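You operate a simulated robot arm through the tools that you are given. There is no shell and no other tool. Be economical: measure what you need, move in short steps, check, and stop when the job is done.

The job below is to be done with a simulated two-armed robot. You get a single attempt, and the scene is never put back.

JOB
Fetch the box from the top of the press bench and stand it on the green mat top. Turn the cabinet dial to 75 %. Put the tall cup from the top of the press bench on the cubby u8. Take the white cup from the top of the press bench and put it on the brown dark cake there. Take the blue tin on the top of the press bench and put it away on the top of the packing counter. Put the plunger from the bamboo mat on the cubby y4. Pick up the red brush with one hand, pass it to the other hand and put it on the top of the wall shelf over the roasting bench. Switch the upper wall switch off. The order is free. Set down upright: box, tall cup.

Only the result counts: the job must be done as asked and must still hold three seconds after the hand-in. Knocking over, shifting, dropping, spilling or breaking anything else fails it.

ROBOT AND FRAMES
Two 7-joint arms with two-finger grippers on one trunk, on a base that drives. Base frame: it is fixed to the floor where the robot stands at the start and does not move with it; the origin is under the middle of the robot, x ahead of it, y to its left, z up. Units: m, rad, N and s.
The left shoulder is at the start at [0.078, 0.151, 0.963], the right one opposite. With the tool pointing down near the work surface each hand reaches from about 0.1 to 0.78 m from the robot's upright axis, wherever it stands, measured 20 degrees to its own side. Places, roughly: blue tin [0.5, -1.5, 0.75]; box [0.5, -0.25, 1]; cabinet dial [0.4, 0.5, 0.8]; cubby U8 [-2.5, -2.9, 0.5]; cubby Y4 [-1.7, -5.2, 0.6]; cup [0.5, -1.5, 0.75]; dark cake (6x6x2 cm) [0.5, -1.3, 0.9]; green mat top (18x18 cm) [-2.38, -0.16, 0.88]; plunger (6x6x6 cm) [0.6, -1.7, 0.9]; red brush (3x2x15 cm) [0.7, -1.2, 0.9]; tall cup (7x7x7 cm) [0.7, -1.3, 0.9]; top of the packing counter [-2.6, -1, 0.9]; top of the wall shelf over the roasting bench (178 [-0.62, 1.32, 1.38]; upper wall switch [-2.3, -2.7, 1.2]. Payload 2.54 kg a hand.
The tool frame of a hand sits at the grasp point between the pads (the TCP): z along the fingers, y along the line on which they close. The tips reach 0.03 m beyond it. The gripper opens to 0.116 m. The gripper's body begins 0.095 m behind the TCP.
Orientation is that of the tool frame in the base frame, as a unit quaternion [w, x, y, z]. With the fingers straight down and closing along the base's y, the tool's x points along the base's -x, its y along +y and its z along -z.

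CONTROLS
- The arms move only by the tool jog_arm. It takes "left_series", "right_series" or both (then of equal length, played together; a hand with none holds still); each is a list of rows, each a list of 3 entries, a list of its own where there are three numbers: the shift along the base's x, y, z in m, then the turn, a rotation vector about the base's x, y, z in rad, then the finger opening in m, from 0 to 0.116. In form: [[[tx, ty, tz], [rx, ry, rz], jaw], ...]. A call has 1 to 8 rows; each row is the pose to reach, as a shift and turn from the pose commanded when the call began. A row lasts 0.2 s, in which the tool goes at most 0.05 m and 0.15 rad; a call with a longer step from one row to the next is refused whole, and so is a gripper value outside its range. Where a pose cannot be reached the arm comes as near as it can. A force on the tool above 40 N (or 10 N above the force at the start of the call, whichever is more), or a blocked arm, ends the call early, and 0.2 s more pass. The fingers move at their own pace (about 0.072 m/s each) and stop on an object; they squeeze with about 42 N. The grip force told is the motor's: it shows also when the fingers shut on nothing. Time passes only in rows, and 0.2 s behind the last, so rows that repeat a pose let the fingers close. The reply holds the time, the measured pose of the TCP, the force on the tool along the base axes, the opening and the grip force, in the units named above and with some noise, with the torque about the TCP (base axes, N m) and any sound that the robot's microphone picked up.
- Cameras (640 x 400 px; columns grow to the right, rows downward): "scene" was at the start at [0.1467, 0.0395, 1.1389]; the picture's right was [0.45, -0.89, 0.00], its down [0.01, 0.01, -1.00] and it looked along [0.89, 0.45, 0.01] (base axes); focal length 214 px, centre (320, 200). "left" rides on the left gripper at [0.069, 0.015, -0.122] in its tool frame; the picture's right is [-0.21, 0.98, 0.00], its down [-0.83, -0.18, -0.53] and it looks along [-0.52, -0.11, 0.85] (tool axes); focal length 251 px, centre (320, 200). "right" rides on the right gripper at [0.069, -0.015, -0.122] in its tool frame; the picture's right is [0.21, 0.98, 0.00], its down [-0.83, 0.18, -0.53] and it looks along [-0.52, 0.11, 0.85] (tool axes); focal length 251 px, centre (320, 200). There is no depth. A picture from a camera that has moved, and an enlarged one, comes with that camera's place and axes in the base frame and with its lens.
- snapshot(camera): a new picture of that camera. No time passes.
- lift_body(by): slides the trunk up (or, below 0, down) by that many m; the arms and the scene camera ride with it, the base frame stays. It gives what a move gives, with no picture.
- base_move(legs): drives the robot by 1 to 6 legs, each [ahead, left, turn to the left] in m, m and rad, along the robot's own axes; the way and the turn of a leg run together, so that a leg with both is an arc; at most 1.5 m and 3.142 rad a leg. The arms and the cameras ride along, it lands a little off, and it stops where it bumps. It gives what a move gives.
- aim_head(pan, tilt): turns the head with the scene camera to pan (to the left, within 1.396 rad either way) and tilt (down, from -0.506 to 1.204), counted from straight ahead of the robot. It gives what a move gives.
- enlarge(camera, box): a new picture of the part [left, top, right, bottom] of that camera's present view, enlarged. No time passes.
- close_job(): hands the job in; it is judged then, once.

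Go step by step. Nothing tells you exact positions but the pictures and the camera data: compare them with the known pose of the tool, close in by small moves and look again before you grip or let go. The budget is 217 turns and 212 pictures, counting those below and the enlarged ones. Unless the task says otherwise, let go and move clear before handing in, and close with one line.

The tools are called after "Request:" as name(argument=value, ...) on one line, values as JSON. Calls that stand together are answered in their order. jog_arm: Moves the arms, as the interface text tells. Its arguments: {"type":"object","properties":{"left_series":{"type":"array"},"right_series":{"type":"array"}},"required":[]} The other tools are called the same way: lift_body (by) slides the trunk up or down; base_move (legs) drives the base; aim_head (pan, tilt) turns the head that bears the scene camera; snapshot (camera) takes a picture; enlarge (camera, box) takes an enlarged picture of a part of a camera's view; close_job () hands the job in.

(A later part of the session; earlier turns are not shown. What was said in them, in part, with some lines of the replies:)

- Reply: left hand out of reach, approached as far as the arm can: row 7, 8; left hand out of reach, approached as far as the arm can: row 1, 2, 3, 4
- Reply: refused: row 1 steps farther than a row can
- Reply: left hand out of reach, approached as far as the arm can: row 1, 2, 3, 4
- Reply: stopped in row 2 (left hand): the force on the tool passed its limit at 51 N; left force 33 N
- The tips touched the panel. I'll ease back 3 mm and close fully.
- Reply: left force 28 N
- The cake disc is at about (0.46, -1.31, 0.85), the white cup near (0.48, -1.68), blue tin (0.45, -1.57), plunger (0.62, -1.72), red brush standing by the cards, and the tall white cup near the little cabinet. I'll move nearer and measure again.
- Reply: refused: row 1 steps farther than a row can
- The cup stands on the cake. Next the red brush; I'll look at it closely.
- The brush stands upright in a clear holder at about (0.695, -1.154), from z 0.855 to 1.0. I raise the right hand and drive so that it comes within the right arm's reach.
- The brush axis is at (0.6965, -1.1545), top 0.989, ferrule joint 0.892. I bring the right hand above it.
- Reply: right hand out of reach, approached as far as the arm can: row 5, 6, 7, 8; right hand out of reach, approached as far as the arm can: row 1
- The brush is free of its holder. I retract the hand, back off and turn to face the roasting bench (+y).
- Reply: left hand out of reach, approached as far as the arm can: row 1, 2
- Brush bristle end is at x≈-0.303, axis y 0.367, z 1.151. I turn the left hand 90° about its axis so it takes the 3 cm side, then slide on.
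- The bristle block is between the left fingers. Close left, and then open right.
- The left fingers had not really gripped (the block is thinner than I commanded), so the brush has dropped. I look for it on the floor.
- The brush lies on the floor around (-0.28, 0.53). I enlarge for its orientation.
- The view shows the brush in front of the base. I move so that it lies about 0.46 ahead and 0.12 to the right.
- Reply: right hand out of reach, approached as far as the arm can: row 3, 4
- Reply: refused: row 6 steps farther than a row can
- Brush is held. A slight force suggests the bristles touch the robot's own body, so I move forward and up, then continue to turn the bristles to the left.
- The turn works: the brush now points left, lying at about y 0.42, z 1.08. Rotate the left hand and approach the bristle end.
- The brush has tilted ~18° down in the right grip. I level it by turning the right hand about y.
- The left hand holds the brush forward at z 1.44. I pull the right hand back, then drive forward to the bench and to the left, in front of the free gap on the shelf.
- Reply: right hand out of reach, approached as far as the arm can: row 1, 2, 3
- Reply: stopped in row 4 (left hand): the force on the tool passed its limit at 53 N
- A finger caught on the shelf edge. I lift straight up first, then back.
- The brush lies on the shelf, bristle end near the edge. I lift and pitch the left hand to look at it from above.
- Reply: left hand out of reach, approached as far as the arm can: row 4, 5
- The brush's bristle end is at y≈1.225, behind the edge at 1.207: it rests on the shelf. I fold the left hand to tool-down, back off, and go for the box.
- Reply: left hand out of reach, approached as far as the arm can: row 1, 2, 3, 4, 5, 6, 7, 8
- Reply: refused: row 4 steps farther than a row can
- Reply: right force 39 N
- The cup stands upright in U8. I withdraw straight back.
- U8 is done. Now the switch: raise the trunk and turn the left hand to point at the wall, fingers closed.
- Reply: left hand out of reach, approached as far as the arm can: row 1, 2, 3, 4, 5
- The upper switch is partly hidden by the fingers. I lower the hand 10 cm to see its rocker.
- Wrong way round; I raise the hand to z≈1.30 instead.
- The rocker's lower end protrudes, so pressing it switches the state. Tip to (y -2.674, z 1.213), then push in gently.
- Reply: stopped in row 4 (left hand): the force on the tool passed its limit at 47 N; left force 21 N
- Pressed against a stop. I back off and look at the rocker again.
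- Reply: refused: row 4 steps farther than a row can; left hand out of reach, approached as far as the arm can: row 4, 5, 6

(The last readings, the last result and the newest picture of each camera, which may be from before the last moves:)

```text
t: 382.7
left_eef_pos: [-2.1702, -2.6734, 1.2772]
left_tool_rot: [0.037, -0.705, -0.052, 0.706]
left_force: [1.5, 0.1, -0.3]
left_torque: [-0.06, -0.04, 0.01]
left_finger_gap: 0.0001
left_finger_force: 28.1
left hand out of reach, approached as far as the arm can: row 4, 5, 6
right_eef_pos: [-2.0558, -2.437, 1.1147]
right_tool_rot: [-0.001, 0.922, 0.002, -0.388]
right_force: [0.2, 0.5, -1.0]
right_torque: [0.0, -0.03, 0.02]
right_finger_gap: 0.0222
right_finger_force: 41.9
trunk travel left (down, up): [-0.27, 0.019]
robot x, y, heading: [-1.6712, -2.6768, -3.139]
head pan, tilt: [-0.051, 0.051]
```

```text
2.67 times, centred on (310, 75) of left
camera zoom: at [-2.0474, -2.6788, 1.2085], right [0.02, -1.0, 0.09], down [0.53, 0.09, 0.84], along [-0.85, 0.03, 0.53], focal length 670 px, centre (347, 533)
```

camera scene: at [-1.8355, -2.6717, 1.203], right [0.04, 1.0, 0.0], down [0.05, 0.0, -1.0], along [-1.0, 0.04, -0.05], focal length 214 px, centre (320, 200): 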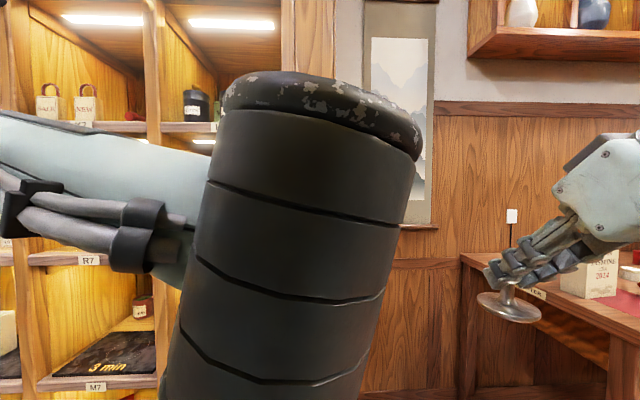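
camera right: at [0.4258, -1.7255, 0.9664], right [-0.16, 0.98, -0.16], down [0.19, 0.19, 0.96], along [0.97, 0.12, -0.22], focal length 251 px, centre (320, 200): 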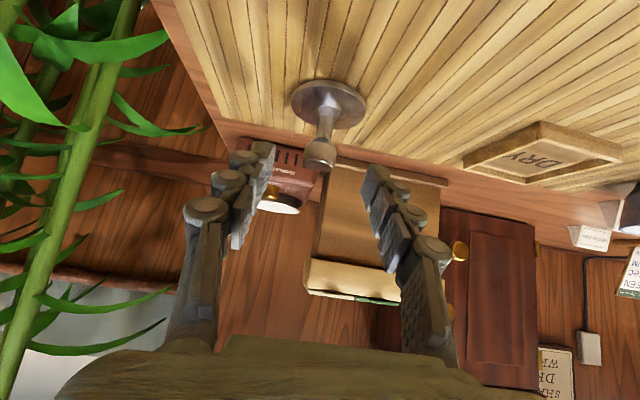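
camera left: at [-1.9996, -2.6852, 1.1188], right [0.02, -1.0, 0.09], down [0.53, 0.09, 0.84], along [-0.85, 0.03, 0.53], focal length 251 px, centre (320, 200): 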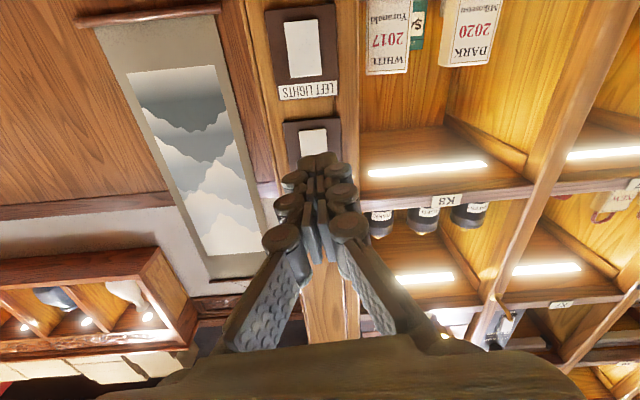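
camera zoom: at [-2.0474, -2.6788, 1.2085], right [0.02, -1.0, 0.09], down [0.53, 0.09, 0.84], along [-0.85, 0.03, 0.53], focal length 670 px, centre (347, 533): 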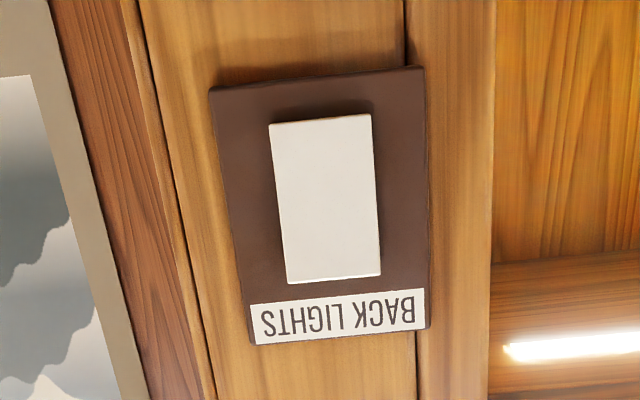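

I check whether the back (south) wall lights are off by looking there.

Request:
aim_head(pan=1.39, tilt=0.0)

Request:
snapshot(camera="scene")

```text
t: 384.2
left_eef_pos: [-2.1703, -2.6745, 1.2771]
left_tool_rot: [0.037, -0.705, -0.052, 0.706]
left_force: [-0.7, 0.3, -0.3]
left_torque: [0.02, 0.01, -0.03]
left_finger_gap: 0.0001
left_finger_force: 28.7
right_eef_pos: [-2.0564, -2.4376, 1.1153]
right_tool_rot: [-0.001, 0.921, 0.002, -0.389]
right_force: [0.0, 0.1, -1.9]
right_torque: [-0.04, -0.02, 0.0]
right_finger_gap: 0.022
right_finger_force: 42.4
trunk travel left (down, up): [-0.27, 0.019]
robot x, y, heading: [-1.6757, -2.6772, -3.139]
head pan, tilt: [1.389, 0.0]
```

```text
22 pictures are left
camera scene: at [-1.7596, -2.7645, 1.2077], right [-0.98, 0.18, 0.0], down [0.0, 0.0, -1.0], along [-0.18, -0.98, 0.0], focal length 214 px, centre (320, 200)
```

scene: 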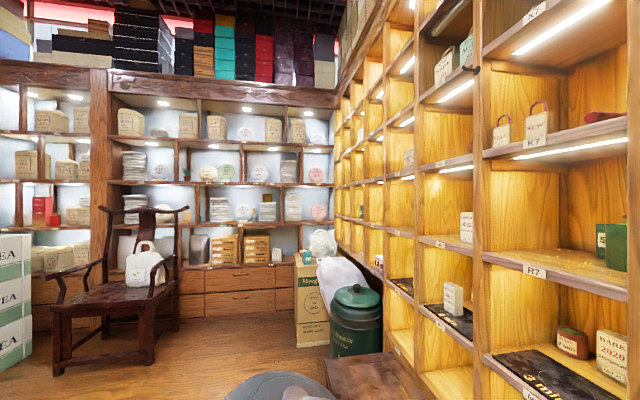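

The back lights are still on, so the rocker needs its upper half pressed. I press at z≈1.253.

Request:
jog_arm(left_series=[[[-0.03, 0, -0.012], [0, 0, 0], 0.0], [[-0.06, 0, -0.024], [0, 0, 0], 0.0], [[-0.085, 0, -0.024], [0, 0, 0], 0.0], [[-0.09, 0, -0.024], [0, 0, 0], 0.0], [[-0.095, 0, -0.024], [0, 0, 0], 0.0]])

Request:
jog_arm(left_series=[[[-0.004, 0, 0], [0, 0, 0], 0.0], [[-0.008, 0, 0], [0, 0, 0], 0.0], [[-0.012, 0, 0], [0, 0, 0], 0.0], [[-0.016, 0, 0], [0, 0, 0], 0.0], [[-0.02, 0, 0], [0, 0, 0], 0.0]])

```text
t: 385.4
left_eef_pos: [-2.2666, -2.6734, 1.2538]
left_tool_rot: [-0.037, 0.706, 0.053, -0.705]
left_force: [-0.9, 0.3, -0.5]
left_torque: [0.01, 0.0, 0.02]
left_finger_gap: 0.0
left_finger_force: 29.0
right_eef_pos: [-2.0572, -2.4376, 1.1147]
right_tool_rot: [-0.001, 0.921, 0.002, -0.388]
right_force: [-0.2, -0.2, -1.2]
right_torque: [0.0, -0.03, -0.02]
right_finger_gap: 0.0221
right_finger_force: 42.1
trunk travel left (down, up): [-0.27, 0.019]
robot x, y, heading: [-1.6744, -2.6719, -3.137]
head pan, tilt: [1.389, 0.0]
```

```text
t: 386.8
left_eef_pos: [-2.2779, -2.6744, 1.2564]
left_tool_rot: [0.039, -0.704, -0.052, 0.707]
left_force: [20.5, -3.2, -4.3]
left_torque: [-0.05, -0.31, 0.06]
left_finger_gap: 0.0059
left_finger_force: 28.3
right_eef_pos: [-2.0529, -2.4387, 1.115]
right_tool_rot: [-0.001, 0.921, 0.003, -0.39]
right_force: [1.1, 0.4, -2.1]
right_torque: [0.02, 0.01, 0.01]
right_finger_gap: 0.0221
right_finger_force: 41.6
trunk travel left (down, up): [-0.27, 0.019]
robot x, y, heading: [-1.6752, -2.6729, -3.134]
head pan, tilt: [1.389, 0.0]
heard: click
stopped in row 5 (left hand): the force on the tool passed its limit at 44 N (the readings are from after the stop); the commanded pose is now the measured one
```

A click. I back off and check the back lights.

Request:
jog_arm(left_series=[[[0.03, 0, 0], [0, 0, 0], 0.0], [[0.06, 0, 0], [0, 0, 0], 0.0], [[0.09, 0, -0.02], [0, 0, 0], 0.0], [[0.11, 0, -0.05], [0, 0, 0], 0.0]])

Request:
snapshot(camera="scene")

```text
t: 387.8
left_eef_pos: [-2.1751, -2.6738, 1.2038]
left_tool_rot: [-0.038, 0.706, 0.052, -0.705]
left_force: [0.5, -0.3, -0.1]
left_torque: [-0.02, -0.01, 0.04]
left_finger_gap: 0.0
left_finger_force: 29.0
right_eef_pos: [-2.0563, -2.4367, 1.1161]
right_tool_rot: [-0.002, 0.921, 0.002, -0.389]
right_force: [-0.2, -0.4, -2.4]
right_torque: [0.06, -0.03, -0.01]
right_finger_gap: 0.022
right_finger_force: 42.1
trunk travel left (down, up): [-0.27, 0.019]
robot x, y, heading: [-1.6697, -2.6737, -3.134]
head pan, tilt: [1.389, 0.0]
```

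```text
21 pictures are left
camera scene: at [-1.7588, -2.7645, 1.2078], right [-0.98, 0.17, 0.0], down [0.0, 0.0, -1.0], along [-0.17, -0.98, 0.0], focal length 214 px, centre (320, 200)
```

scene: 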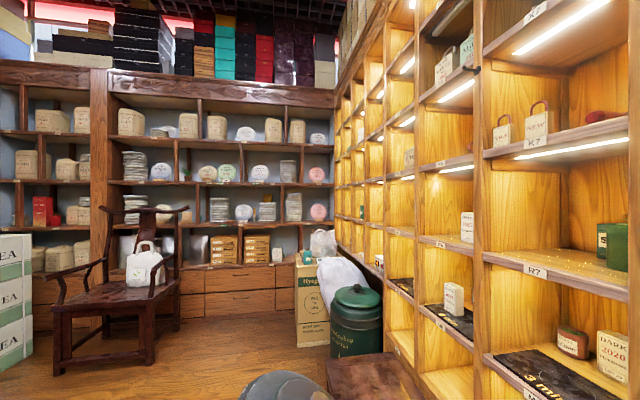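

The back lights are off. Next Y4 on the south wall: I fold the left hand down, back off, turn south and drive closer.

Request:
jog_arm(left_series=[[[0.01, -0.02, 0], [0, -0.14, 0], 0.03], [[0.02, -0.04, 0], [0, -0.28, 0], 0.05], [[0.03, -0.06, 0], [0, -0.42, 0], 0.05], [[0.04, -0.08, 0], [0, -0.56, 0], 0.05], [[0.05, -0.1, 0], [0, -0.7, 0], 0.05], [[0.06, -0.11, 0], [0, -0.84, 0], 0.05], [[0.07, -0.12, 0], [0, -0.98, 0], 0.05], [[0.08, -0.13, 0], [0, -1.12, 0], 0.05]])

Request:
base_move(legs=[[-0.2, 0, 0], [0, 0, 1.571], [1.2, 0, 0]])

Request:
aim_head(pan=-0.1, tilt=0.35)

Request:
snapshot(camera="scene")

```text
t: 388.8
left_eef_pos: [-2.2946, -2.7451, 1.1149]
left_tool_rot: [-0.026, 0.872, 0.051, -0.486]
left_force: [17.2, 8.2, 6.5]
left_torque: [0.15, 0.18, -0.53]
left_finger_gap: 0.0611
left_finger_force: 6.2
left hand out of reach, approached as far as the arm can: row 1, 2, 3, 4, 5
right_eef_pos: [-2.0539, -2.436, 1.1146]
right_tool_rot: [-0.002, 0.921, 0.0, -0.388]
right_force: [0.2, -0.1, -0.6]
right_torque: [-0.07, -0.01, 0.04]
right_finger_gap: 0.0222
right_finger_force: 42.1
trunk travel left (down, up): [-0.27, 0.019]
robot x, y, heading: [-1.6734, -2.677, -3.137]
head pan, tilt: [1.389, 0.0]
stopped in row 5 (left hand): the force on the tool passed its limit at 61 N (the readings are from after the stop); the commanded pose is now the measured one
```

```text
t: 400.1
left_eef_pos: [-1.3525, -4.4968, 1.1122]
left_tool_rot: [0.327, 0.572, 0.663, -0.356]
left_force: [0.5, 0.4, 0.3]
left_torque: [0.01, -0.02, 0.04]
left_finger_gap: 0.0502
left_finger_force: 0.1
right_eef_pos: [-1.6702, -4.2628, 1.1148]
right_tool_rot: [0.277, 0.642, 0.661, -0.273]
right_force: [1.1, -0.2, -1.8]
right_torque: [0.04, -0.01, 0.0]
right_finger_gap: 0.022
right_finger_force: 41.7
trunk travel left (down, up): [-0.27, 0.019]
robot x, y, heading: [-1.4423, -3.8759, -1.538]
head pan, tilt: [1.389, 0.0]
```

```text
t: 401.7
left_eef_pos: [-1.3531, -4.4975, 1.112]
left_tool_rot: [0.327, 0.573, 0.662, -0.357]
left_force: [-0.7, 0.4, -0.1]
left_torque: [0.03, 0.01, 0.0]
left_finger_gap: 0.0502
left_finger_force: 0.1
right_eef_pos: [-1.6721, -4.263, 1.1145]
right_tool_rot: [0.277, 0.642, 0.661, -0.273]
right_force: [-0.3, 0.4, -1.7]
right_torque: [0.01, 0.01, 0.03]
right_finger_gap: 0.0224
right_finger_force: 42.0
trunk travel left (down, up): [-0.27, 0.019]
robot x, y, heading: [-1.4432, -3.8746, -1.541]
head pan, tilt: [-0.099, 0.351]
```

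```text
20 pictures are left
camera scene: at [-1.4488, -4.0364, 1.1752], right [-1.0, 0.07, 0.0], down [0.02, 0.34, -0.94], along [-0.06, -0.94, -0.34], focal length 214 px, centre (320, 200)
```

scene: 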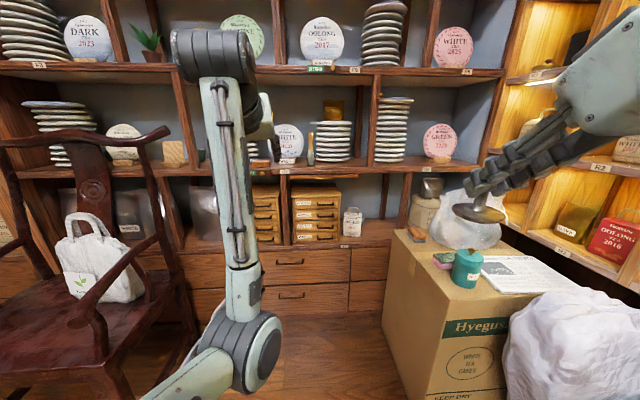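

The west lights are still on (only the back ones off). I read the labels near the computed Y4 position.

Request:
enlarge(camera="scene", box=[250, 150, 430, 260])

```text
3.56 times, centred on (340, 205) of scene
camera zoom: at [-1.4488, -4.0364, 1.1752], right [-1.0, 0.07, 0.0], down [0.02, 0.34, -0.94], along [-0.06, -0.94, -0.34], focal length 763 px, centre (249, 182)
```

zoom: 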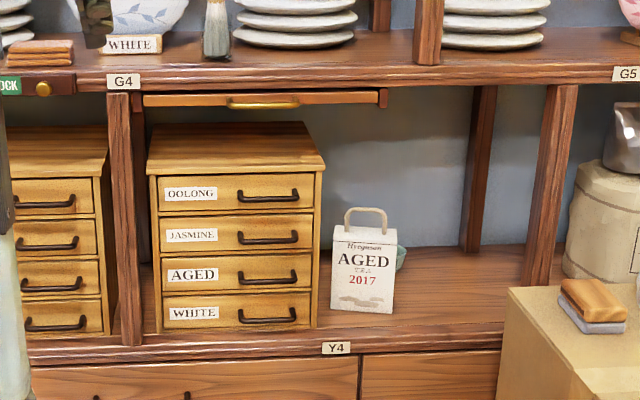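

Y4 is the compartment with the drawer unit and the AGED bag; there's a free strip in front of the bag near x≈-1.74. I pull the left hand in and drive closer.

Request:
jog_arm(left_series=[[[0.01, 0.045, 0.01], [0, 0, 0], 0.05], [[0.02, 0.085, 0.03], [0, 0, 0], 0.05], [[0.03, 0.125, 0.05], [0, 0, 0], 0.05], [[0.04, 0.165, 0.06], [0, 0, 0], 0.05], [[0.05, 0.2, 0.07], [0, 0, 0], 0.05], [[0.05, 0.2, 0.07], [0, 0, 0], 0.05]])

Request:
base_move(legs=[[0.5, 0, -0.03]])

Request:
aim_head(pan=-0.35, tilt=0.6)

Request:
snapshot(camera="scene")

```text
t: 403.1
left_eef_pos: [-1.3092, -4.4669, 1.0577]
left_tool_rot: [0.329, 0.571, 0.662, -0.357]
left_force: [-0.2, -1.1, 0.4]
left_torque: [-0.05, 0.01, 0.02]
left_finger_gap: 0.0502
left_finger_force: 0.1
left hand out of reach, approached as far as the arm can: row 1, 2, 3, 4, 5, 6
right_eef_pos: [-1.6722, -4.2626, 1.1142]
right_tool_rot: [0.276, 0.643, 0.66, -0.273]
right_force: [-0.8, -0.5, -1.1]
right_torque: [0.03, -0.03, 0.04]
right_finger_gap: 0.0222
right_finger_force: 42.1
trunk travel left (down, up): [-0.27, 0.019]
robot x, y, heading: [-1.4446, -3.8765, -1.54]
head pan, tilt: [-0.099, 0.351]
```

```text
t: 406.0
left_eef_pos: [-1.3155, -4.9711, 1.0577]
left_tool_rot: [0.324, 0.58, 0.655, -0.361]
left_force: [-0.3, -0.2, 0.4]
left_torque: [-0.01, 0.03, -0.01]
left_finger_gap: 0.0499
left_finger_force: 0.0
right_eef_pos: [-1.6729, -4.7557, 1.1145]
right_tool_rot: [0.274, 0.651, 0.652, -0.277]
right_force: [-0.6, -0.4, -2.1]
right_torque: [0.03, -0.01, -0.01]
right_finger_gap: 0.0222
right_finger_force: 41.6
trunk travel left (down, up): [-0.27, 0.019]
robot x, y, heading: [-1.4356, -4.3755, -1.572]
head pan, tilt: [-0.099, 0.351]
```

```text
t: 406.8
left_eef_pos: [-1.3159, -4.9709, 1.0586]
left_tool_rot: [0.323, 0.58, 0.655, -0.361]
left_force: [0.7, -0.8, -0.1]
left_torque: [-0.03, 0.04, 0.0]
left_finger_gap: 0.0501
left_finger_force: 0.1
right_eef_pos: [-1.6728, -4.7557, 1.1143]
right_tool_rot: [0.273, 0.651, 0.652, -0.277]
right_force: [-0.4, 0.3, -1.9]
right_torque: [0.05, 0.01, 0.0]
right_finger_gap: 0.022
right_finger_force: 41.9
trunk travel left (down, up): [-0.27, 0.019]
robot x, y, heading: [-1.431, -4.3721, -1.569]
head pan, tilt: [-0.351, 0.6]
```

```text
18 pictures are left
camera scene: at [-1.4657, -4.526, 1.1525], right [-0.94, 0.34, 0.0], down [0.19, 0.53, -0.83], along [-0.28, -0.78, -0.56], focal length 214 px, centre (320, 200)
```

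scene: 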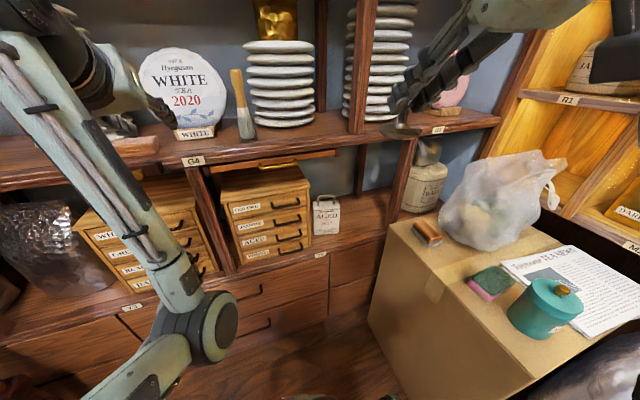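

Y4's floor is z≈0.56, front edge y≈-5.045; the spot right of the AGED bag, (-1.825, -5.10), is free. First I fold the left hand down and back so it stays clear.

Request:
jog_arm(left_series=[[[0, 0.02, 0.01], [0.14, 0, 0], 0.05], [[0, 0.04, 0.02], [0.28, 0, 0], 0.05], [[0, 0.06, 0.03], [0.42, 0, 0], 0.05], [[0, 0.08, 0.05], [0.56, 0, 0], 0.05], [[0, 0.1, 0.07], [0.7, 0, 0], 0.05], [[0, 0.12, 0.09], [0.84, 0, 0], 0.05], [[0, 0.14, 0.1], [0.95, 0, 0], 0.05], [[0, 0.16, 0.1], [0.95, 0, 0], 0.05]])

```text
t: 408.7
left_eef_pos: [-1.2908, -5.0721, 1.0812]
left_tool_rot: [0.02, 0.663, 0.748, -0.022]
left_force: [-1.2, -3.2, -3.5]
left_torque: [0.33, -0.13, 0.01]
left_finger_gap: 0.0499
left_finger_force: 0.1
left hand out of reach, approached as far as the arm can: row 1, 2, 3, 4, 5, 6, 7, 8
right_eef_pos: [-1.6733, -4.7617, 1.1146]
right_tool_rot: [0.271, 0.652, 0.655, -0.271]
right_force: [-1.2, -3.8, -2.8]
right_torque: [0.13, -0.07, 0.06]
right_finger_gap: 0.022
right_finger_force: 42.1
trunk travel left (down, up): [-0.27, 0.019]
robot x, y, heading: [-1.4349, -4.3728, -1.565]
head pan, tilt: [-0.351, 0.6]
stopped in row 8 (left hand): the arm was blocked; the commanded pose is now the measured one
```

The left arm got stuck; I look at it before doing anything else.

Request:
aim_head(pan=0.35, tilt=0.35)

Request:
snapshot(camera="scene")

```text
t: 409.8
left_eef_pos: [-1.2879, -5.0658, 1.0838]
left_tool_rot: [0.022, 0.662, 0.748, -0.026]
left_force: [0.4, -0.7, -0.3]
left_torque: [-0.01, 0.03, 0.02]
left_finger_gap: 0.0502
left_finger_force: 0.1
right_eef_pos: [-1.6709, -4.7543, 1.114]
right_tool_rot: [0.274, 0.649, 0.654, -0.276]
right_force: [-0.2, -1.2, -1.8]
right_torque: [0.05, -0.02, -0.01]
right_finger_gap: 0.0221
right_finger_force: 41.9
trunk travel left (down, up): [-0.27, 0.019]
robot x, y, heading: [-1.4375, -4.3702, -1.565]
head pan, tilt: [0.351, 0.351]
```

```text
17 pictures are left
camera scene: at [-1.4026, -4.5265, 1.1752], right [-0.94, -0.35, 0.0], down [-0.12, 0.32, -0.94], along [0.33, -0.88, -0.34], focal length 214 px, centre (320, 200)
```

scene: 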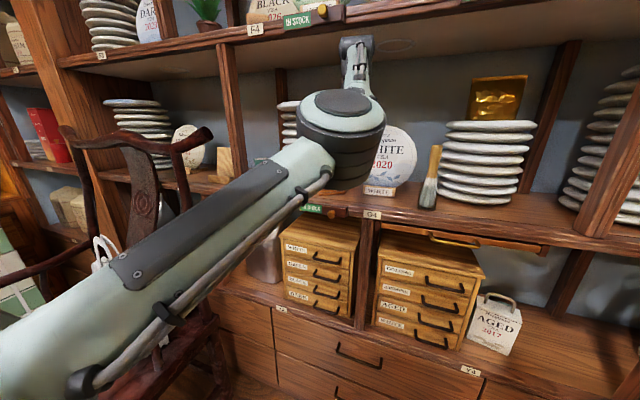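

The left hand has swung forward under the upper shelf but nothing looks displaced. I back the base straight out to free it.

Request:
base_move(legs=[[-0.5, 0, 0]])

Request:
snapshot(camera="scene")

```text
t: 412.8
left_eef_pos: [-1.2905, -4.5626, 1.0835]
left_tool_rot: [0.021, 0.661, 0.749, -0.026]
left_force: [0.0, -0.1, 0.7]
left_torque: [-0.03, 0.03, -0.01]
left_finger_gap: 0.0498
left_finger_force: 0.1
right_eef_pos: [-1.6735, -4.251, 1.1135]
right_tool_rot: [0.274, 0.649, 0.654, -0.276]
right_force: [0.8, -0.2, -1.6]
right_torque: [0.03, -0.01, 0.04]
right_finger_gap: 0.0221
right_finger_force: 41.9
trunk travel left (down, up): [-0.27, 0.019]
robot x, y, heading: [-1.4428, -3.8683, -1.563]
head pan, tilt: [0.351, 0.351]
```

```text
16 pictures are left
camera scene: at [-1.4067, -4.0244, 1.1753], right [-0.94, -0.35, 0.0], down [-0.12, 0.32, -0.94], along [0.33, -0.88, -0.34], focal length 214 px, centre (320, 200)
```

scene: 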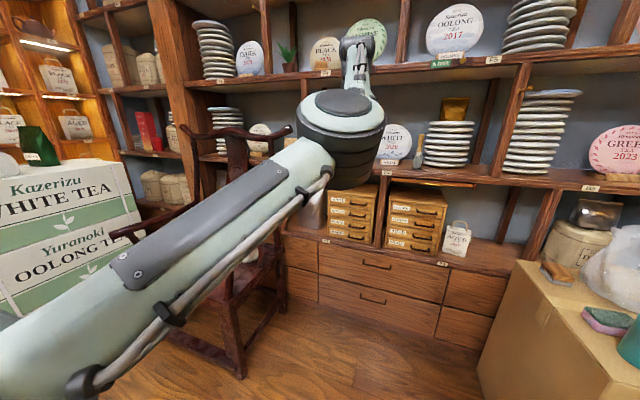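

All undisturbed. Now the left hand is tool-down, and I can pull it in normally.

Request:
jog_arm(left_series=[[[0.01, 0.045, 0.01], [0, 0, 0], 0.05], [[0.02, 0.09, 0.02], [0, 0, 0], 0.05], [[0.03, 0.135, 0.03], [0, 0, 0], 0.05], [[0.04, 0.18, 0.04], [0, 0, 0], 0.05], [[0.05, 0.225, 0.05], [0, 0, 0], 0.05], [[0.06, 0.27, 0.06], [0, 0, 0], 0.05], [[0.07, 0.3, 0.06], [0, 0, 0], 0.05]])

```text
t: 414.4
left_eef_pos: [-1.29, -4.5633, 1.0833]
left_tool_rot: [0.022, 0.662, 0.749, -0.026]
left_force: [-0.5, 0.1, 0.1]
left_torque: [-0.01, -0.02, -0.03]
left_finger_gap: 0.05
left_finger_force: 0.1
left hand out of reach, approached as far as the arm can: row 1, 2, 3, 4, 5, 6, 7
right_eef_pos: [-1.6757, -4.2515, 1.1142]
right_tool_rot: [0.274, 0.65, 0.653, -0.276]
right_force: [-0.7, 0.2, -1.8]
right_torque: [0.0, -0.01, 0.01]
right_finger_gap: 0.022
right_finger_force: 42.4
trunk travel left (down, up): [-0.27, 0.019]
robot x, y, heading: [-1.441, -3.8697, -1.561]
head pan, tilt: [0.351, 0.351]
```

Request:
jog_arm(left_series=[[[0, 0, -0.04], [0, 0, 0], 0.05], [[0, 0, -0.08], [0, 0, 0], 0.05], [[0, 0, -0.12], [0, 0, 0], 0.05], [[0, 0, -0.16], [0, 0, 0], 0.05]])

Request:
jog_arm(left_series=[[[0, 0, 0], [-0.15, 0, 0], 0.05], [[0, 0, 0], [-0.3, 0, 0], 0.05], [[0, 0, 0], [-0.45, 0, 0], 0.05], [[0, 0, 0], [-0.6, 0, 0], 0.05]])

```text
t: 415.4
left_eef_pos: [-1.2869, -4.5848, 0.9229]
left_tool_rot: [0.024, 0.662, 0.749, -0.026]
left_force: [-0.1, -0.1, 1.6]
left_torque: [-0.08, -0.05, -0.02]
left_finger_gap: 0.0502
left_finger_force: 0.1
left hand out of reach, approached as far as the arm can: row 1, 2, 3, 4
right_eef_pos: [-1.6763, -4.2511, 1.1152]
right_tool_rot: [0.275, 0.649, 0.654, -0.276]
right_force: [-0.1, 0.7, -2.5]
right_torque: [0.02, -0.03, -0.01]
right_finger_gap: 0.0221
right_finger_force: 42.1
trunk travel left (down, up): [-0.27, 0.019]
robot x, y, heading: [-1.4412, -3.868, -1.56]
head pan, tilt: [0.351, 0.351]
```

```text
t: 416.4
left_eef_pos: [-1.2863, -4.5835, 0.9229]
left_tool_rot: [0.217, 0.625, 0.707, -0.248]
left_force: [0.4, -0.1, 0.0]
left_torque: [0.02, 0.01, -0.01]
left_finger_gap: 0.0501
left_finger_force: 0.0
right_eef_pos: [-1.6746, -4.2534, 1.1152]
right_tool_rot: [0.275, 0.649, 0.654, -0.276]
right_force: [0.1, -0.2, -1.2]
right_torque: [0.03, 0.0, 0.03]
right_finger_gap: 0.0221
right_finger_force: 42.0
trunk travel left (down, up): [-0.27, 0.019]
robot x, y, heading: [-1.4374, -3.8719, -1.56]
head pan, tilt: [0.351, 0.351]
```

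Request:
jog_arm(left_series=[[[0.01, 0.04, 0], [0, 0, 0], 0.05], [[0.02, 0.08, 0], [0, 0, 0], 0.05], [[0.03, 0.12, 0], [0, 0, 0], 0.05], [[0.04, 0.16, 0], [0, 0, 0], 0.05], [[0.05, 0.2, 0], [0, 0, 0], 0.05], [[0.06, 0.24, 0], [0, 0, 0], 0.05]])

```text
t: 417.8
left_eef_pos: [-1.2072, -4.4175, 0.8605]
left_tool_rot: [0.22, 0.625, 0.707, -0.247]
left_force: [0.1, 0.1, 0.1]
left_torque: [0.01, -0.03, 0.05]
left_finger_gap: 0.0499
left_finger_force: 0.1
left hand out of reach, approached as far as the arm can: row 3, 4, 5, 6
right_eef_pos: [-1.6754, -4.2527, 1.1146]
right_tool_rot: [0.275, 0.649, 0.654, -0.275]
right_force: [0.0, -0.3, -1.9]
right_torque: [-0.01, -0.03, 0.02]
right_finger_gap: 0.0222
right_finger_force: 41.4
trunk travel left (down, up): [-0.27, 0.019]
robot x, y, heading: [-1.4421, -3.8716, -1.563]
head pan, tilt: [0.351, 0.351]
```

Request:
jog_arm(left_series=[[[0, 0, 0.02], [0.13, 0, 0], 0.05], [[0, 0.01, 0.04], [0.26, 0, 0], 0.05], [[0, 0.02, 0.06], [0.39, 0, 0], 0.05], [[0, 0.04, 0.08], [0.52, 0, 0], 0.05], [[0, 0.07, 0.1], [0.63, 0, 0], 0.05], [[0, 0.1, 0.12], [0.63, 0, 0], 0.05], [[0, 0.13, 0.14], [0.63, 0, 0], 0.05], [[0, 0.16, 0.16], [0.63, 0, 0], 0.05]])

```text
t: 419.6
left_eef_pos: [-1.0386, -4.2534, 1.0271]
left_tool_rot: [0.013, 0.662, 0.749, -0.017]
left_force: [-0.5, 0.6, 0.1]
left_torque: [-0.12, 0.0, -0.02]
left_finger_gap: 0.05
left_finger_force: 0.1
left hand out of reach, approached as far as the arm can: row 1, 2, 3, 4, 5, 6, 7, 8
right_eef_pos: [-1.6756, -4.2498, 1.1156]
right_tool_rot: [0.276, 0.648, 0.654, -0.277]
right_force: [-0.4, 0.8, -1.5]
right_torque: [-0.04, -0.01, 0.0]
right_finger_gap: 0.0219
right_finger_force: 42.2
trunk travel left (down, up): [-0.27, 0.019]
robot x, y, heading: [-1.4404, -3.8715, -1.561]
head pan, tilt: [0.351, 0.351]
```

I bring the left hand toward the middle to stay away from the armchair.

Request:
jog_arm(left_series=[[[-0.04, 0.01, 0.01], [0, 0, 0], 0.05], [[-0.08, 0.02, 0.02], [0, 0, 0], 0.05], [[-0.12, 0.02, 0.03], [0, 0, 0], 0.05], [[-0.16, 0.02, 0.04], [0, 0, 0], 0.05], [[-0.2, 0.02, 0.05], [0, 0, 0], 0.05], [[-0.22, 0.02, 0.06], [0, 0, 0], 0.05]])

Request:
snapshot(camera="scene")

```text
t: 420.9
left_eef_pos: [-1.0545, -4.1714, 1.0674]
left_tool_rot: [0.013, 0.661, 0.75, -0.016]
left_force: [-0.2, 1.7, 0.4]
left_torque: [-0.1, -0.03, 0.03]
left_finger_gap: 0.05
left_finger_force: 0.1
left hand out of reach, approached as far as the arm can: row 1, 2, 3, 4, 5, 6
right_eef_pos: [-1.6751, -4.2525, 1.115]
right_tool_rot: [0.276, 0.648, 0.654, -0.276]
right_force: [-0.2, 0.3, -1.6]
right_torque: [0.01, -0.04, -0.01]
right_finger_gap: 0.0218
right_finger_force: 42.0
trunk travel left (down, up): [-0.27, 0.019]
robot x, y, heading: [-1.4383, -3.8674, -1.558]
head pan, tilt: [0.351, 0.351]
```

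```text
15 pictures are left
camera scene: at [-1.4069, -4.0235, 1.1755], right [-0.94, -0.35, 0.0], down [-0.12, 0.32, -0.94], along [0.33, -0.88, -0.34], focal length 214 px, centre (320, 200)
```

scene: 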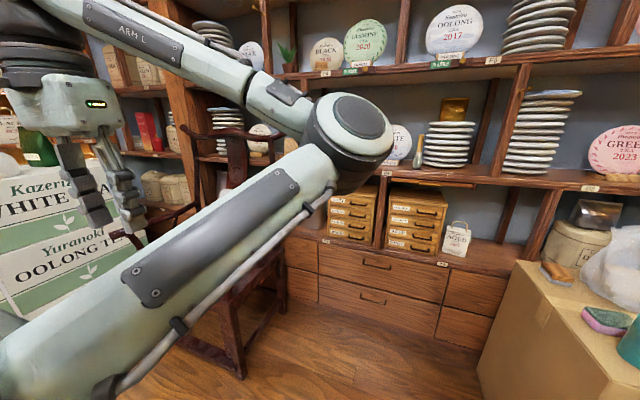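

Everything is clear of the chair and shelf by my estimate. I drive forward 0.53 and view the Y4 spot.

Request:
base_move(legs=[[0.53, 0, -0.012]])

Request:
aim_head(pan=-0.45, tilt=0.7)

Request:
jog_arm(right_series=[[[-0.03, -0.02, 0], [0, 0, 0], 0.0], [[-0.06, -0.04, -0.01], [0, 0, 0], 0.0], [[-0.09, -0.06, -0.03], [0, 0, 0], 0.0], [[-0.11, -0.08, -0.06], [0, 0, 0], 0.0], [[-0.13, -0.1, -0.09], [0, 0, 0], 0.0], [[-0.147, -0.12, -0.12], [0, 0, 0], 0.0], [[-0.147, -0.14, -0.16], [0, 0, 0], 0.0]])

Request:
snapshot(camera="scene")

Request:
snapshot(camera="right")

```text
t: 424.0
left_eef_pos: [-1.0537, -4.7109, 1.0668]
left_tool_rot: [0.011, 0.665, 0.746, -0.015]
left_force: [0.7, -0.1, -0.2]
left_torque: [0.04, 0.02, -0.01]
left_finger_gap: 0.0501
left_finger_force: 0.0
right_eef_pos: [-1.6777, -4.7821, 1.1148]
right_tool_rot: [0.273, 0.653, 0.65, -0.277]
right_force: [-0.8, -1.4, -1.4]
right_torque: [0.0, 0.01, 0.01]
right_finger_gap: 0.0222
right_finger_force: 41.9
trunk travel left (down, up): [-0.27, 0.019]
robot x, y, heading: [-1.4335, -4.4035, -1.574]
head pan, tilt: [0.351, 0.351]
```

```text
t: 425.2
left_eef_pos: [-1.053, -4.7109, 1.0665]
left_tool_rot: [0.011, 0.666, 0.746, -0.016]
left_force: [0.1, -0.8, 0.4]
left_torque: [-0.02, 0.0, 0.01]
left_finger_gap: 0.0499
left_finger_force: 0.0
right_eef_pos: [-1.6765, -4.7817, 1.115]
right_tool_rot: [0.273, 0.652, 0.65, -0.278]
right_force: [0.4, -0.1, -1.2]
right_torque: [0.0, 0.01, 0.03]
right_finger_gap: 0.0222
right_finger_force: 41.4
trunk travel left (down, up): [-0.27, 0.019]
robot x, y, heading: [-1.4381, -4.3984, -1.573]
head pan, tilt: [-0.45, 0.7]
```

```text
t: 426.8
left_eef_pos: [-1.0538, -4.7103, 1.0669]
left_tool_rot: [0.012, 0.666, 0.745, -0.015]
left_force: [-0.3, 0.2, -0.5]
left_torque: [0.03, 0.02, 0.01]
left_finger_gap: 0.0499
left_finger_force: 0.0
right_eef_pos: [-1.8251, -4.922, 0.9523]
right_tool_rot: [0.273, 0.652, 0.651, -0.278]
right_force: [-0.2, -0.4, -1.1]
right_torque: [0.03, -0.01, -0.02]
right_finger_gap: 0.0222
right_finger_force: 42.5
trunk travel left (down, up): [-0.27, 0.019]
robot x, y, heading: [-1.437, -4.3999, -1.575]
head pan, tilt: [-0.45, 0.7]
```

```text
14 pictures are left
camera scene: at [-1.4754, -4.5466, 1.1438], right [-0.9, 0.44, 0.0], down [0.28, 0.58, -0.76], along [-0.33, -0.69, -0.64], focal length 214 px, centre (320, 200)
```

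scene: 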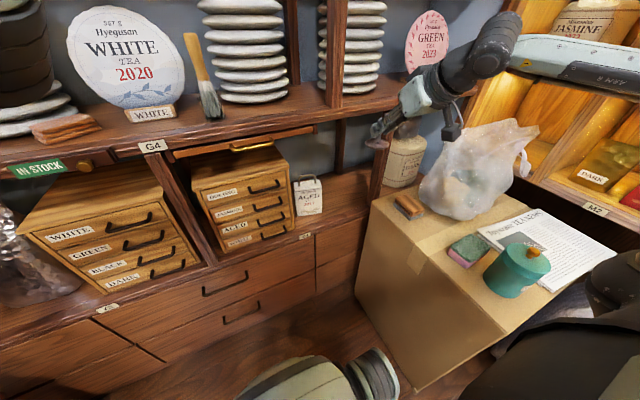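

```text
13 pictures are left
camera right: at [-1.8401, -4.786, 0.9887], right [0.98, 0.15, -0.16], down [0.19, -0.19, 0.96], along [0.11, -0.97, -0.22], focal length 251 px, centre (320, 200)
```

right: 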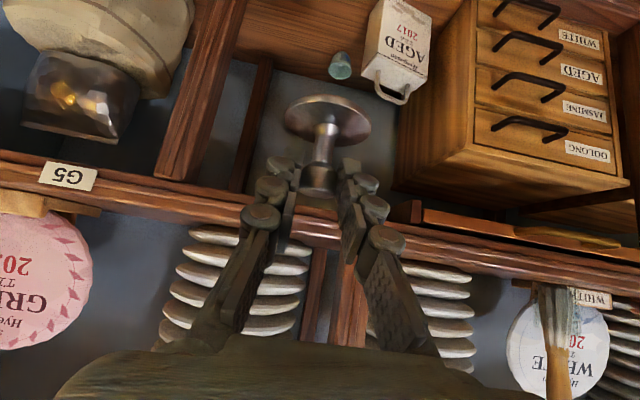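

Free width between the AGED bag (x≈-1.755) and the right post (x≈-1.96) is good; I aim for x≈-1.84. First straight down in front, clear of the carton.

Request:
jog_arm(right_series=[[[0.01, 0, -0.04], [0, 0, 0], 0.0], [[0.02, 0, -0.08], [0, 0, 0], 0.0], [[0.03, 0, -0.12], [0, 0, 0], 0.0], [[0.035, 0, -0.16], [0, 0, 0], 0.0], [[0.035, 0, -0.2], [0, 0, 0], 0.0], [[0.035, 0, -0.24], [0, 0, 0], 0.0], [[0.035, 0, -0.28], [0, 0, 0], 0.0], [[0.035, 0, -0.305], [0, 0, 0], 0.0]])

Request:
snapshot(camera="scene")

Request:
snapshot(camera="right")

```text
t: 428.6
left_eef_pos: [-1.0536, -4.7103, 1.0674]
left_tool_rot: [0.012, 0.666, 0.746, -0.015]
left_force: [-0.2, 0.4, 1.3]
left_torque: [0.01, 0.03, -0.01]
left_finger_gap: 0.0498
left_finger_force: 0.2
right_eef_pos: [-1.7885, -4.922, 0.6494]
right_tool_rot: [0.272, 0.652, 0.651, -0.277]
right_force: [0.1, 0.2, -1.8]
right_torque: [0.06, 0.01, 0.02]
right_finger_gap: 0.0223
right_finger_force: 42.0
trunk travel left (down, up): [-0.27, 0.019]
robot x, y, heading: [-1.4365, -4.4039, -1.579]
head pan, tilt: [-0.45, 0.7]
```

```text
12 pictures are left
camera scene: at [-1.4754, -4.5461, 1.1439], right [-0.9, 0.44, 0.0], down [0.28, 0.58, -0.76], along [-0.33, -0.69, -0.64], focal length 214 px, centre (320, 200)
```

scene: 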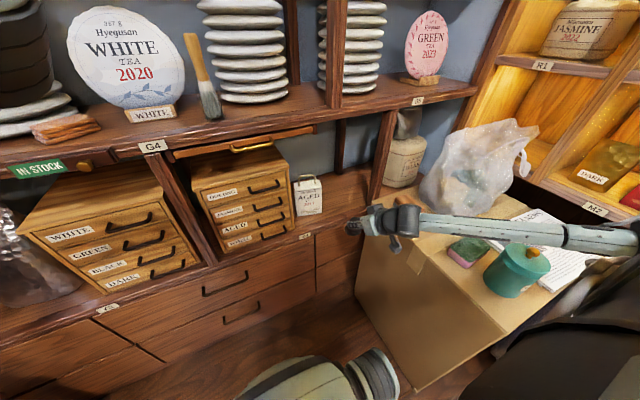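

```text
11 pictures are left
camera right: at [-1.8034, -4.7859, 0.6843], right [0.98, 0.14, -0.16], down [0.18, -0.19, 0.96], along [0.11, -0.97, -0.22], focal length 251 px, centre (320, 200)
```

right: 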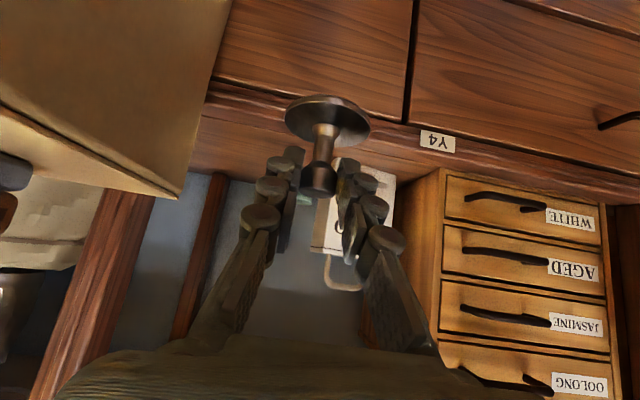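

Floor z≈0.563. I move in to (-1.812, -5.085) with the plunger 3 cm above the floor.

Request:
jog_arm(right_series=[[[-0.004, -0.035, -0.004], [0, 0, 0], 0.0], [[-0.01, -0.07, -0.008], [0, 0, 0], 0.0], [[-0.016, -0.105, -0.01], [0, 0, 0], 0.0], [[-0.02, -0.135, -0.01], [0, 0, 0], 0.0], [[-0.0235, -0.163, -0.01], [0, 0, 0], 0.0], [[-0.0235, -0.163, -0.01], [0, 0, 0], 0.0]])

Request:
snapshot(camera="right")

Request:
enlarge(camera="scene", box=[270, 130, 430, 260])

```text
t: 430.0
left_eef_pos: [-1.0534, -4.711, 1.0665]
left_tool_rot: [0.012, 0.666, 0.746, -0.015]
left_force: [0.4, 0.2, 0.0]
left_torque: [-0.01, -0.02, 0.02]
left_finger_gap: 0.0498
left_finger_force: 0.1
right_eef_pos: [-1.8132, -5.0845, 0.6399]
right_tool_rot: [0.272, 0.653, 0.651, -0.276]
right_force: [-0.2, 0.2, -1.8]
right_torque: [0.04, 0.02, 0.03]
right_finger_gap: 0.0221
right_finger_force: 41.8
trunk travel left (down, up): [-0.27, 0.019]
robot x, y, heading: [-1.4349, -4.403, -1.573]
head pan, tilt: [-0.45, 0.7]
```

```text
10 pictures are left
camera right: at [-1.8269, -4.9493, 0.6743], right [0.98, 0.15, -0.16], down [0.18, -0.19, 0.96], along [0.11, -0.97, -0.22], focal length 251 px, centre (320, 200)
```

right: 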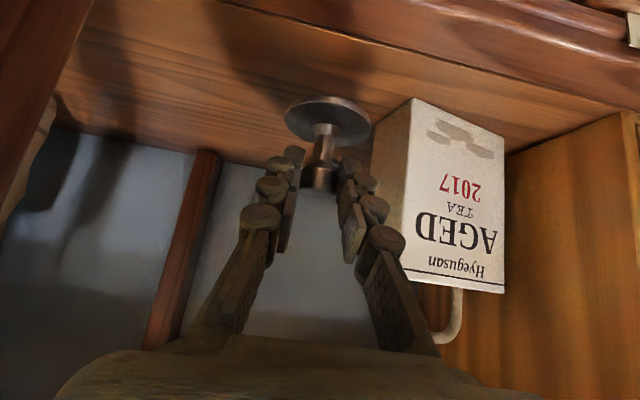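

```text
3.08 times, centred on (350, 195) of scene
camera zoom: at [-1.4752, -4.5462, 1.1438], right [-0.9, 0.44, 0.0], down [0.28, 0.58, -0.76], along [-0.33, -0.69, -0.64], focal length 660 px, centre (228, 215)
```

zoom: 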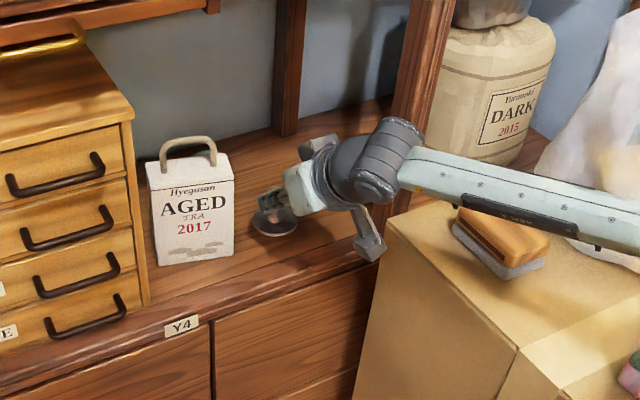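

Clear on both sides. Lower to contact.

Request:
jog_arm(right_series=[[[-0.004, 0, -0.01], [0, 0, 0], 0.0], [[-0.004, 0, -0.02], [0, 0, 0], 0.0], [[-0.004, 0, -0.024], [0, 0, 0], 0.0], [[-0.004, 0, -0.024], [0, 0, 0], 0.0]])

Request:
jog_arm(right_series=[[[0, 0, -0.003], [0, 0, 0], 0.0], [[0, 0, -0.005], [0, 0, 0], 0.0], [[0, 0, -0.005], [0, 0, 0], 0.0]])

```text
t: 431.0
left_eef_pos: [-1.0535, -4.7111, 1.0672]
left_tool_rot: [0.011, 0.666, 0.746, -0.016]
left_force: [0.6, 0.5, -0.9]
left_torque: [-0.02, -0.01, 0.01]
left_finger_gap: 0.05
left_finger_force: 0.1
right_eef_pos: [-1.8162, -5.0848, 0.6158]
right_tool_rot: [0.274, 0.652, 0.651, -0.277]
right_force: [0.6, -0.1, -1.3]
right_torque: [0.03, -0.01, -0.01]
right_finger_gap: 0.0223
right_finger_force: 42.0
trunk travel left (down, up): [-0.27, 0.019]
robot x, y, heading: [-1.4341, -4.4023, -1.574]
head pan, tilt: [-0.45, 0.7]
```

```text
t: 431.8
left_eef_pos: [-1.0533, -4.71, 1.0663]
left_tool_rot: [0.012, 0.666, 0.746, -0.015]
left_force: [0.6, 0.2, 0.8]
left_torque: [0.0, -0.03, 0.0]
left_finger_gap: 0.0502
left_finger_force: 0.0
right_eef_pos: [-1.8168, -5.0847, 0.611]
right_tool_rot: [0.273, 0.653, 0.65, -0.278]
right_force: [0.4, 0.6, -0.9]
right_torque: [0.0, 0.03, 0.04]
right_finger_gap: 0.0223
right_finger_force: 42.0
trunk travel left (down, up): [-0.27, 0.019]
robot x, y, heading: [-1.4384, -4.401, -1.577]
head pan, tilt: [-0.45, 0.7]
```

Request:
jog_arm(right_series=[[[0, 0, -0.003], [0, 0, 0], 0.0], [[0, 0, -0.005], [0, 0, 0], 0.0], [[0, 0, -0.005], [0, 0, 0], 0.0]])

Request:
jog_arm(right_series=[[[0, 0, -0.003], [0, 0, 0], 0.0], [[0, 0, -0.005], [0, 0, 0], 0.0], [[0, 0, -0.005], [0, 0, 0], 0.0]])

```text
t: 432.6
left_eef_pos: [-1.0536, -4.7105, 1.0678]
left_tool_rot: [0.012, 0.666, 0.745, -0.015]
left_force: [-0.7, 0.6, 0.7]
left_torque: [0.02, -0.01, -0.02]
left_finger_gap: 0.0501
left_finger_force: 0.0
right_eef_pos: [-1.8154, -5.0843, 0.6054]
right_tool_rot: [0.273, 0.653, 0.65, -0.278]
right_force: [-1.4, 0.1, -0.9]
right_torque: [0.02, 0.0, -0.02]
right_finger_gap: 0.0221
right_finger_force: 41.9
trunk travel left (down, up): [-0.27, 0.019]
robot x, y, heading: [-1.4374, -4.4009, -1.575]
head pan, tilt: [-0.45, 0.7]
```

```text
t: 433.4
left_eef_pos: [-1.0537, -4.7092, 1.0676]
left_tool_rot: [0.013, 0.667, 0.745, -0.017]
left_force: [0.6, 0.4, 0.5]
left_torque: [0.04, -0.01, -0.02]
left_finger_gap: 0.05
left_finger_force: 0.1
right_eef_pos: [-1.8158, -5.0842, 0.6058]
right_tool_rot: [0.275, 0.652, 0.649, -0.28]
right_force: [-1.7, 4.8, 21.2]
right_torque: [0.37, -0.12, 0.02]
right_finger_gap: 0.0221
right_finger_force: 41.9
trunk travel left (down, up): [-0.27, 0.019]
robot x, y, heading: [-1.4366, -4.4029, -1.572]
head pan, tilt: [-0.45, 0.7]
```

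Contact. Relieve, open slightly, and withdraw along the tool axis.

Request:
jog_arm(right_series=[[[0, 0, 0.004], [0, 0, 0], 0.022], [[0, 0, 0.004], [0, 0, 0], 0.034], [[0, 0, 0.004], [0, 0, 0], 0.04], [[0, 0, 0.004], [0, 0, 0], 0.04], [[0, 0.025, 0.03], [0, 0, 0], 0.04], [[0.005, 0.06, 0.06], [0, 0, 0], 0.04], [[0.01, 0.09, 0.095], [0, 0, 0], 0.04], [[0.02, 0.115, 0.13], [0, 0, 0], 0.04]])

Request:
enlarge(camera="scene", box=[270, 130, 430, 260])

```text
t: 435.2
left_eef_pos: [-1.0531, -4.7093, 1.0657]
left_tool_rot: [0.012, 0.666, 0.746, -0.015]
left_force: [0.3, -0.5, -1.1]
left_torque: [0.0, 0.0, -0.01]
left_finger_gap: 0.0499
left_finger_force: 0.0
right_eef_pos: [-1.7965, -4.9678, 0.7304]
right_tool_rot: [0.273, 0.652, 0.65, -0.277]
right_force: [0.0, -0.5, -0.5]
right_torque: [-0.04, 0.0, -0.02]
right_finger_gap: 0.0399
right_finger_force: 0.0
trunk travel left (down, up): [-0.27, 0.019]
robot x, y, heading: [-1.4349, -4.3997, -1.569]
head pan, tilt: [-0.45, 0.7]
```

```text
3.08 times, centred on (350, 195) of scene
camera zoom: at [-1.4749, -4.5458, 1.1439], right [-0.9, 0.44, 0.0], down [0.28, 0.58, -0.77], along [-0.33, -0.69, -0.64], focal length 660 px, centre (228, 215)
```

zoom: 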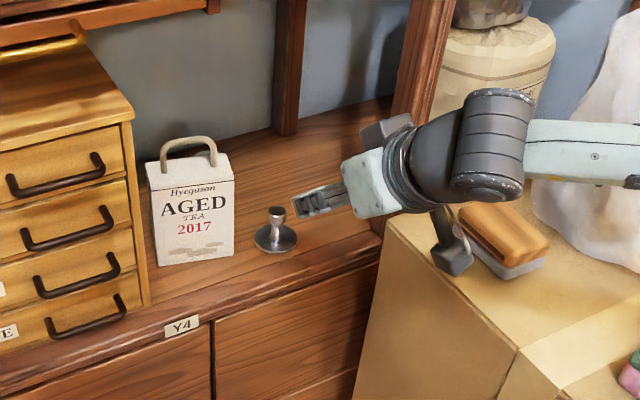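

The plunger stands in Y4. Raise and retract the right hand, then back off.

Request:
jog_arm(right_series=[[[0.01, 0, 0.04], [0, 0, 0], 0.04], [[0.02, 0, 0.08], [0, 0, 0], 0.04], [[0.03, 0, 0.12], [0, 0, 0], 0.04], [[0.04, 0.01, 0.16], [0, 0, 0], 0.04], [[0.06, 0.03, 0.2], [0, 0, 0], 0.04], [[0.08, 0.06, 0.24], [0, 0, 0], 0.04], [[0.1, 0.09, 0.28], [0, 0, 0], 0.04], [[0.12, 0.12, 0.32], [0, 0, 0], 0.04]])

Request:
base_move(legs=[[-0.6, 0, 0]])

Request:
snapshot(camera="scene")

```text
refused: row 6 steps farther than a row can; nothing moved
```

```text
t: 438.6
left_eef_pos: [-1.0531, -4.1103, 1.067]
left_tool_rot: [0.011, 0.664, 0.747, -0.016]
left_force: [0.8, 0.4, -0.5]
left_torque: [0.0, 0.01, -0.01]
left_finger_gap: 0.0501
left_finger_force: 0.1
right_eef_pos: [-1.7954, -4.3717, 0.7309]
right_tool_rot: [0.273, 0.652, 0.651, -0.277]
right_force: [0.2, 0.9, 0.0]
right_torque: [-0.02, 0.0, -0.04]
right_finger_gap: 0.04
right_finger_force: 0.0
trunk travel left (down, up): [-0.27, 0.019]
robot x, y, heading: [-1.4353, -3.8038, -1.57]
head pan, tilt: [-0.45, 0.7]
```

```text
7 pictures are left
camera scene: at [-1.4746, -3.9473, 1.1439], right [-0.9, 0.43, 0.0], down [0.28, 0.58, -0.77], along [-0.33, -0.69, -0.64], focal length 214 px, centre (320, 200)
```

scene: 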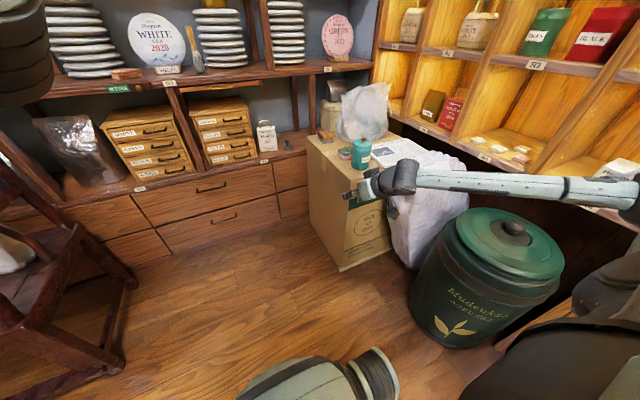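

Request:
enlarge(camera="scene", box=[240, 70, 420, 220])

```text
2.67 times, centred on (330, 145) of scene
camera zoom: at [-1.4746, -3.9473, 1.1439], right [-0.9, 0.43, 0.0], down [0.28, 0.58, -0.77], along [-0.33, -0.69, -0.64], focal length 572 px, centre (293, 347)
```

zoom: 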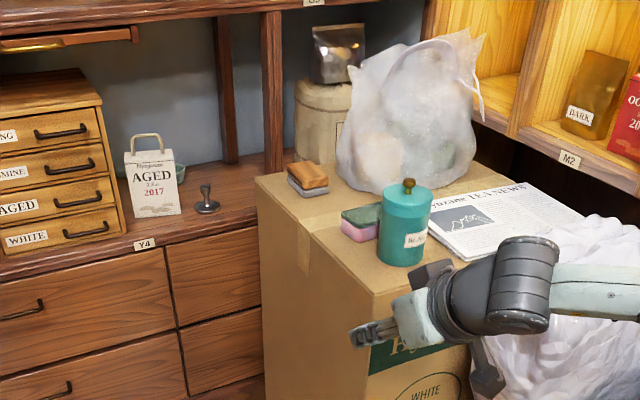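

Nothing on the carton has moved. I raise the right hand and back up 0.4 m, then glance at the west cubbies to verify U8 and the spot the left hand bumped earlier.

Request:
jog_arm(right_series=[[[0.02, 0, 0.04], [0, 0, 0], 0.04], [[0.04, 0, 0.08], [0, 0, 0], 0.04], [[0.05, 0, 0.12], [0, 0, 0], 0.04], [[0.06, 0.01, 0.16], [0, 0, 0], 0.04], [[0.07, 0.02, 0.2], [0, 0, 0], 0.04], [[0.08, 0.03, 0.24], [0, 0, 0], 0.04]])

Request:
base_move(legs=[[-0.4, 0, 0]])

Request:
aim_head(pan=-1.39, tilt=0.25)

Request:
snapshot(camera="scene")

```text
t: 440.0
left_eef_pos: [-1.0519, -4.111, 1.0668]
left_tool_rot: [0.012, 0.665, 0.747, -0.015]
left_force: [-0.1, 0.6, -0.6]
left_torque: [0.01, 0.0, 0.02]
left_finger_gap: 0.05
left_finger_force: 0.1
right_eef_pos: [-1.7157, -4.3424, 0.9707]
right_tool_rot: [0.273, 0.651, 0.652, -0.276]
right_force: [-0.6, 0.5, 0.2]
right_torque: [0.04, -0.01, 0.0]
right_finger_gap: 0.0401
right_finger_force: 0.0
trunk travel left (down, up): [-0.27, 0.019]
robot x, y, heading: [-1.4335, -3.8016, -1.571]
head pan, tilt: [-0.45, 0.7]
```

```text
t: 442.4
left_eef_pos: [-1.0527, -3.7099, 1.0669]
left_tool_rot: [0.012, 0.664, 0.748, -0.016]
left_force: [-0.7, 0.3, 0.1]
left_torque: [-0.05, -0.02, 0.01]
left_finger_gap: 0.05
left_finger_force: 0.1
right_eef_pos: [-1.7156, -3.9449, 0.9695]
right_tool_rot: [0.274, 0.65, 0.653, -0.276]
right_force: [-0.6, 0.8, 0.2]
right_torque: [-0.02, 0.0, 0.02]
right_finger_gap: 0.0399
right_finger_force: 0.1
trunk travel left (down, up): [-0.27, 0.019]
robot x, y, heading: [-1.4407, -3.409, -1.565]
head pan, tilt: [-0.45, 0.7]
```

```text
t: 443.7
left_eef_pos: [-1.0519, -3.7119, 1.0665]
left_tool_rot: [0.012, 0.663, 0.749, -0.016]
left_force: [-0.2, 0.0, 0.8]
left_torque: [0.02, 0.03, 0.0]
left_finger_gap: 0.0499
left_finger_force: 0.0
right_eef_pos: [-1.7145, -3.9442, 0.9689]
right_tool_rot: [0.274, 0.65, 0.653, -0.276]
right_force: [0.0, 0.8, -0.3]
right_torque: [-0.02, 0.0, 0.02]
right_finger_gap: 0.0399
right_finger_force: 0.0
trunk travel left (down, up): [-0.27, 0.019]
robot x, y, heading: [-1.4373, -3.4047, -1.564]
head pan, tilt: [-1.389, 0.25]
```

```text
5 pictures are left
camera scene: at [-1.5305, -3.4901, 1.1847], right [-0.19, 0.98, 0.0], down [0.24, 0.05, -0.97], along [-0.95, -0.18, -0.25], focal length 214 px, centre (320, 200)
```

scene: 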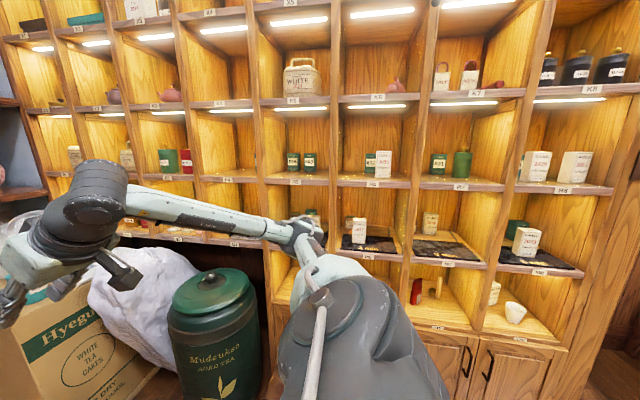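

Request:
enlarge(camera="scene", box=[460, 130, 620, 350])

```text
1.82 times, centred on (540, 240) of scene
camera zoom: at [-1.5305, -3.4901, 1.1847], right [-0.19, 0.98, 0.0], down [0.24, 0.05, -0.97], along [-0.95, -0.18, -0.25], focal length 390 px, centre (-80, 127)
```

zoom: 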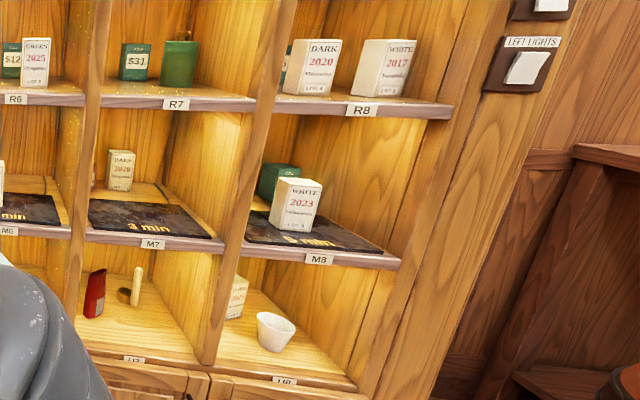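

U8's cup is upright, its neighbours stand undisturbed, and both hands are empty and clear. I hand in.

Request:
close_job()

```text
The job is handed in.
```

All eight parts of the job are done and handed in. The red brush fell to the floor at the first handover; I picked it up, passed it again and put it on the shelf.
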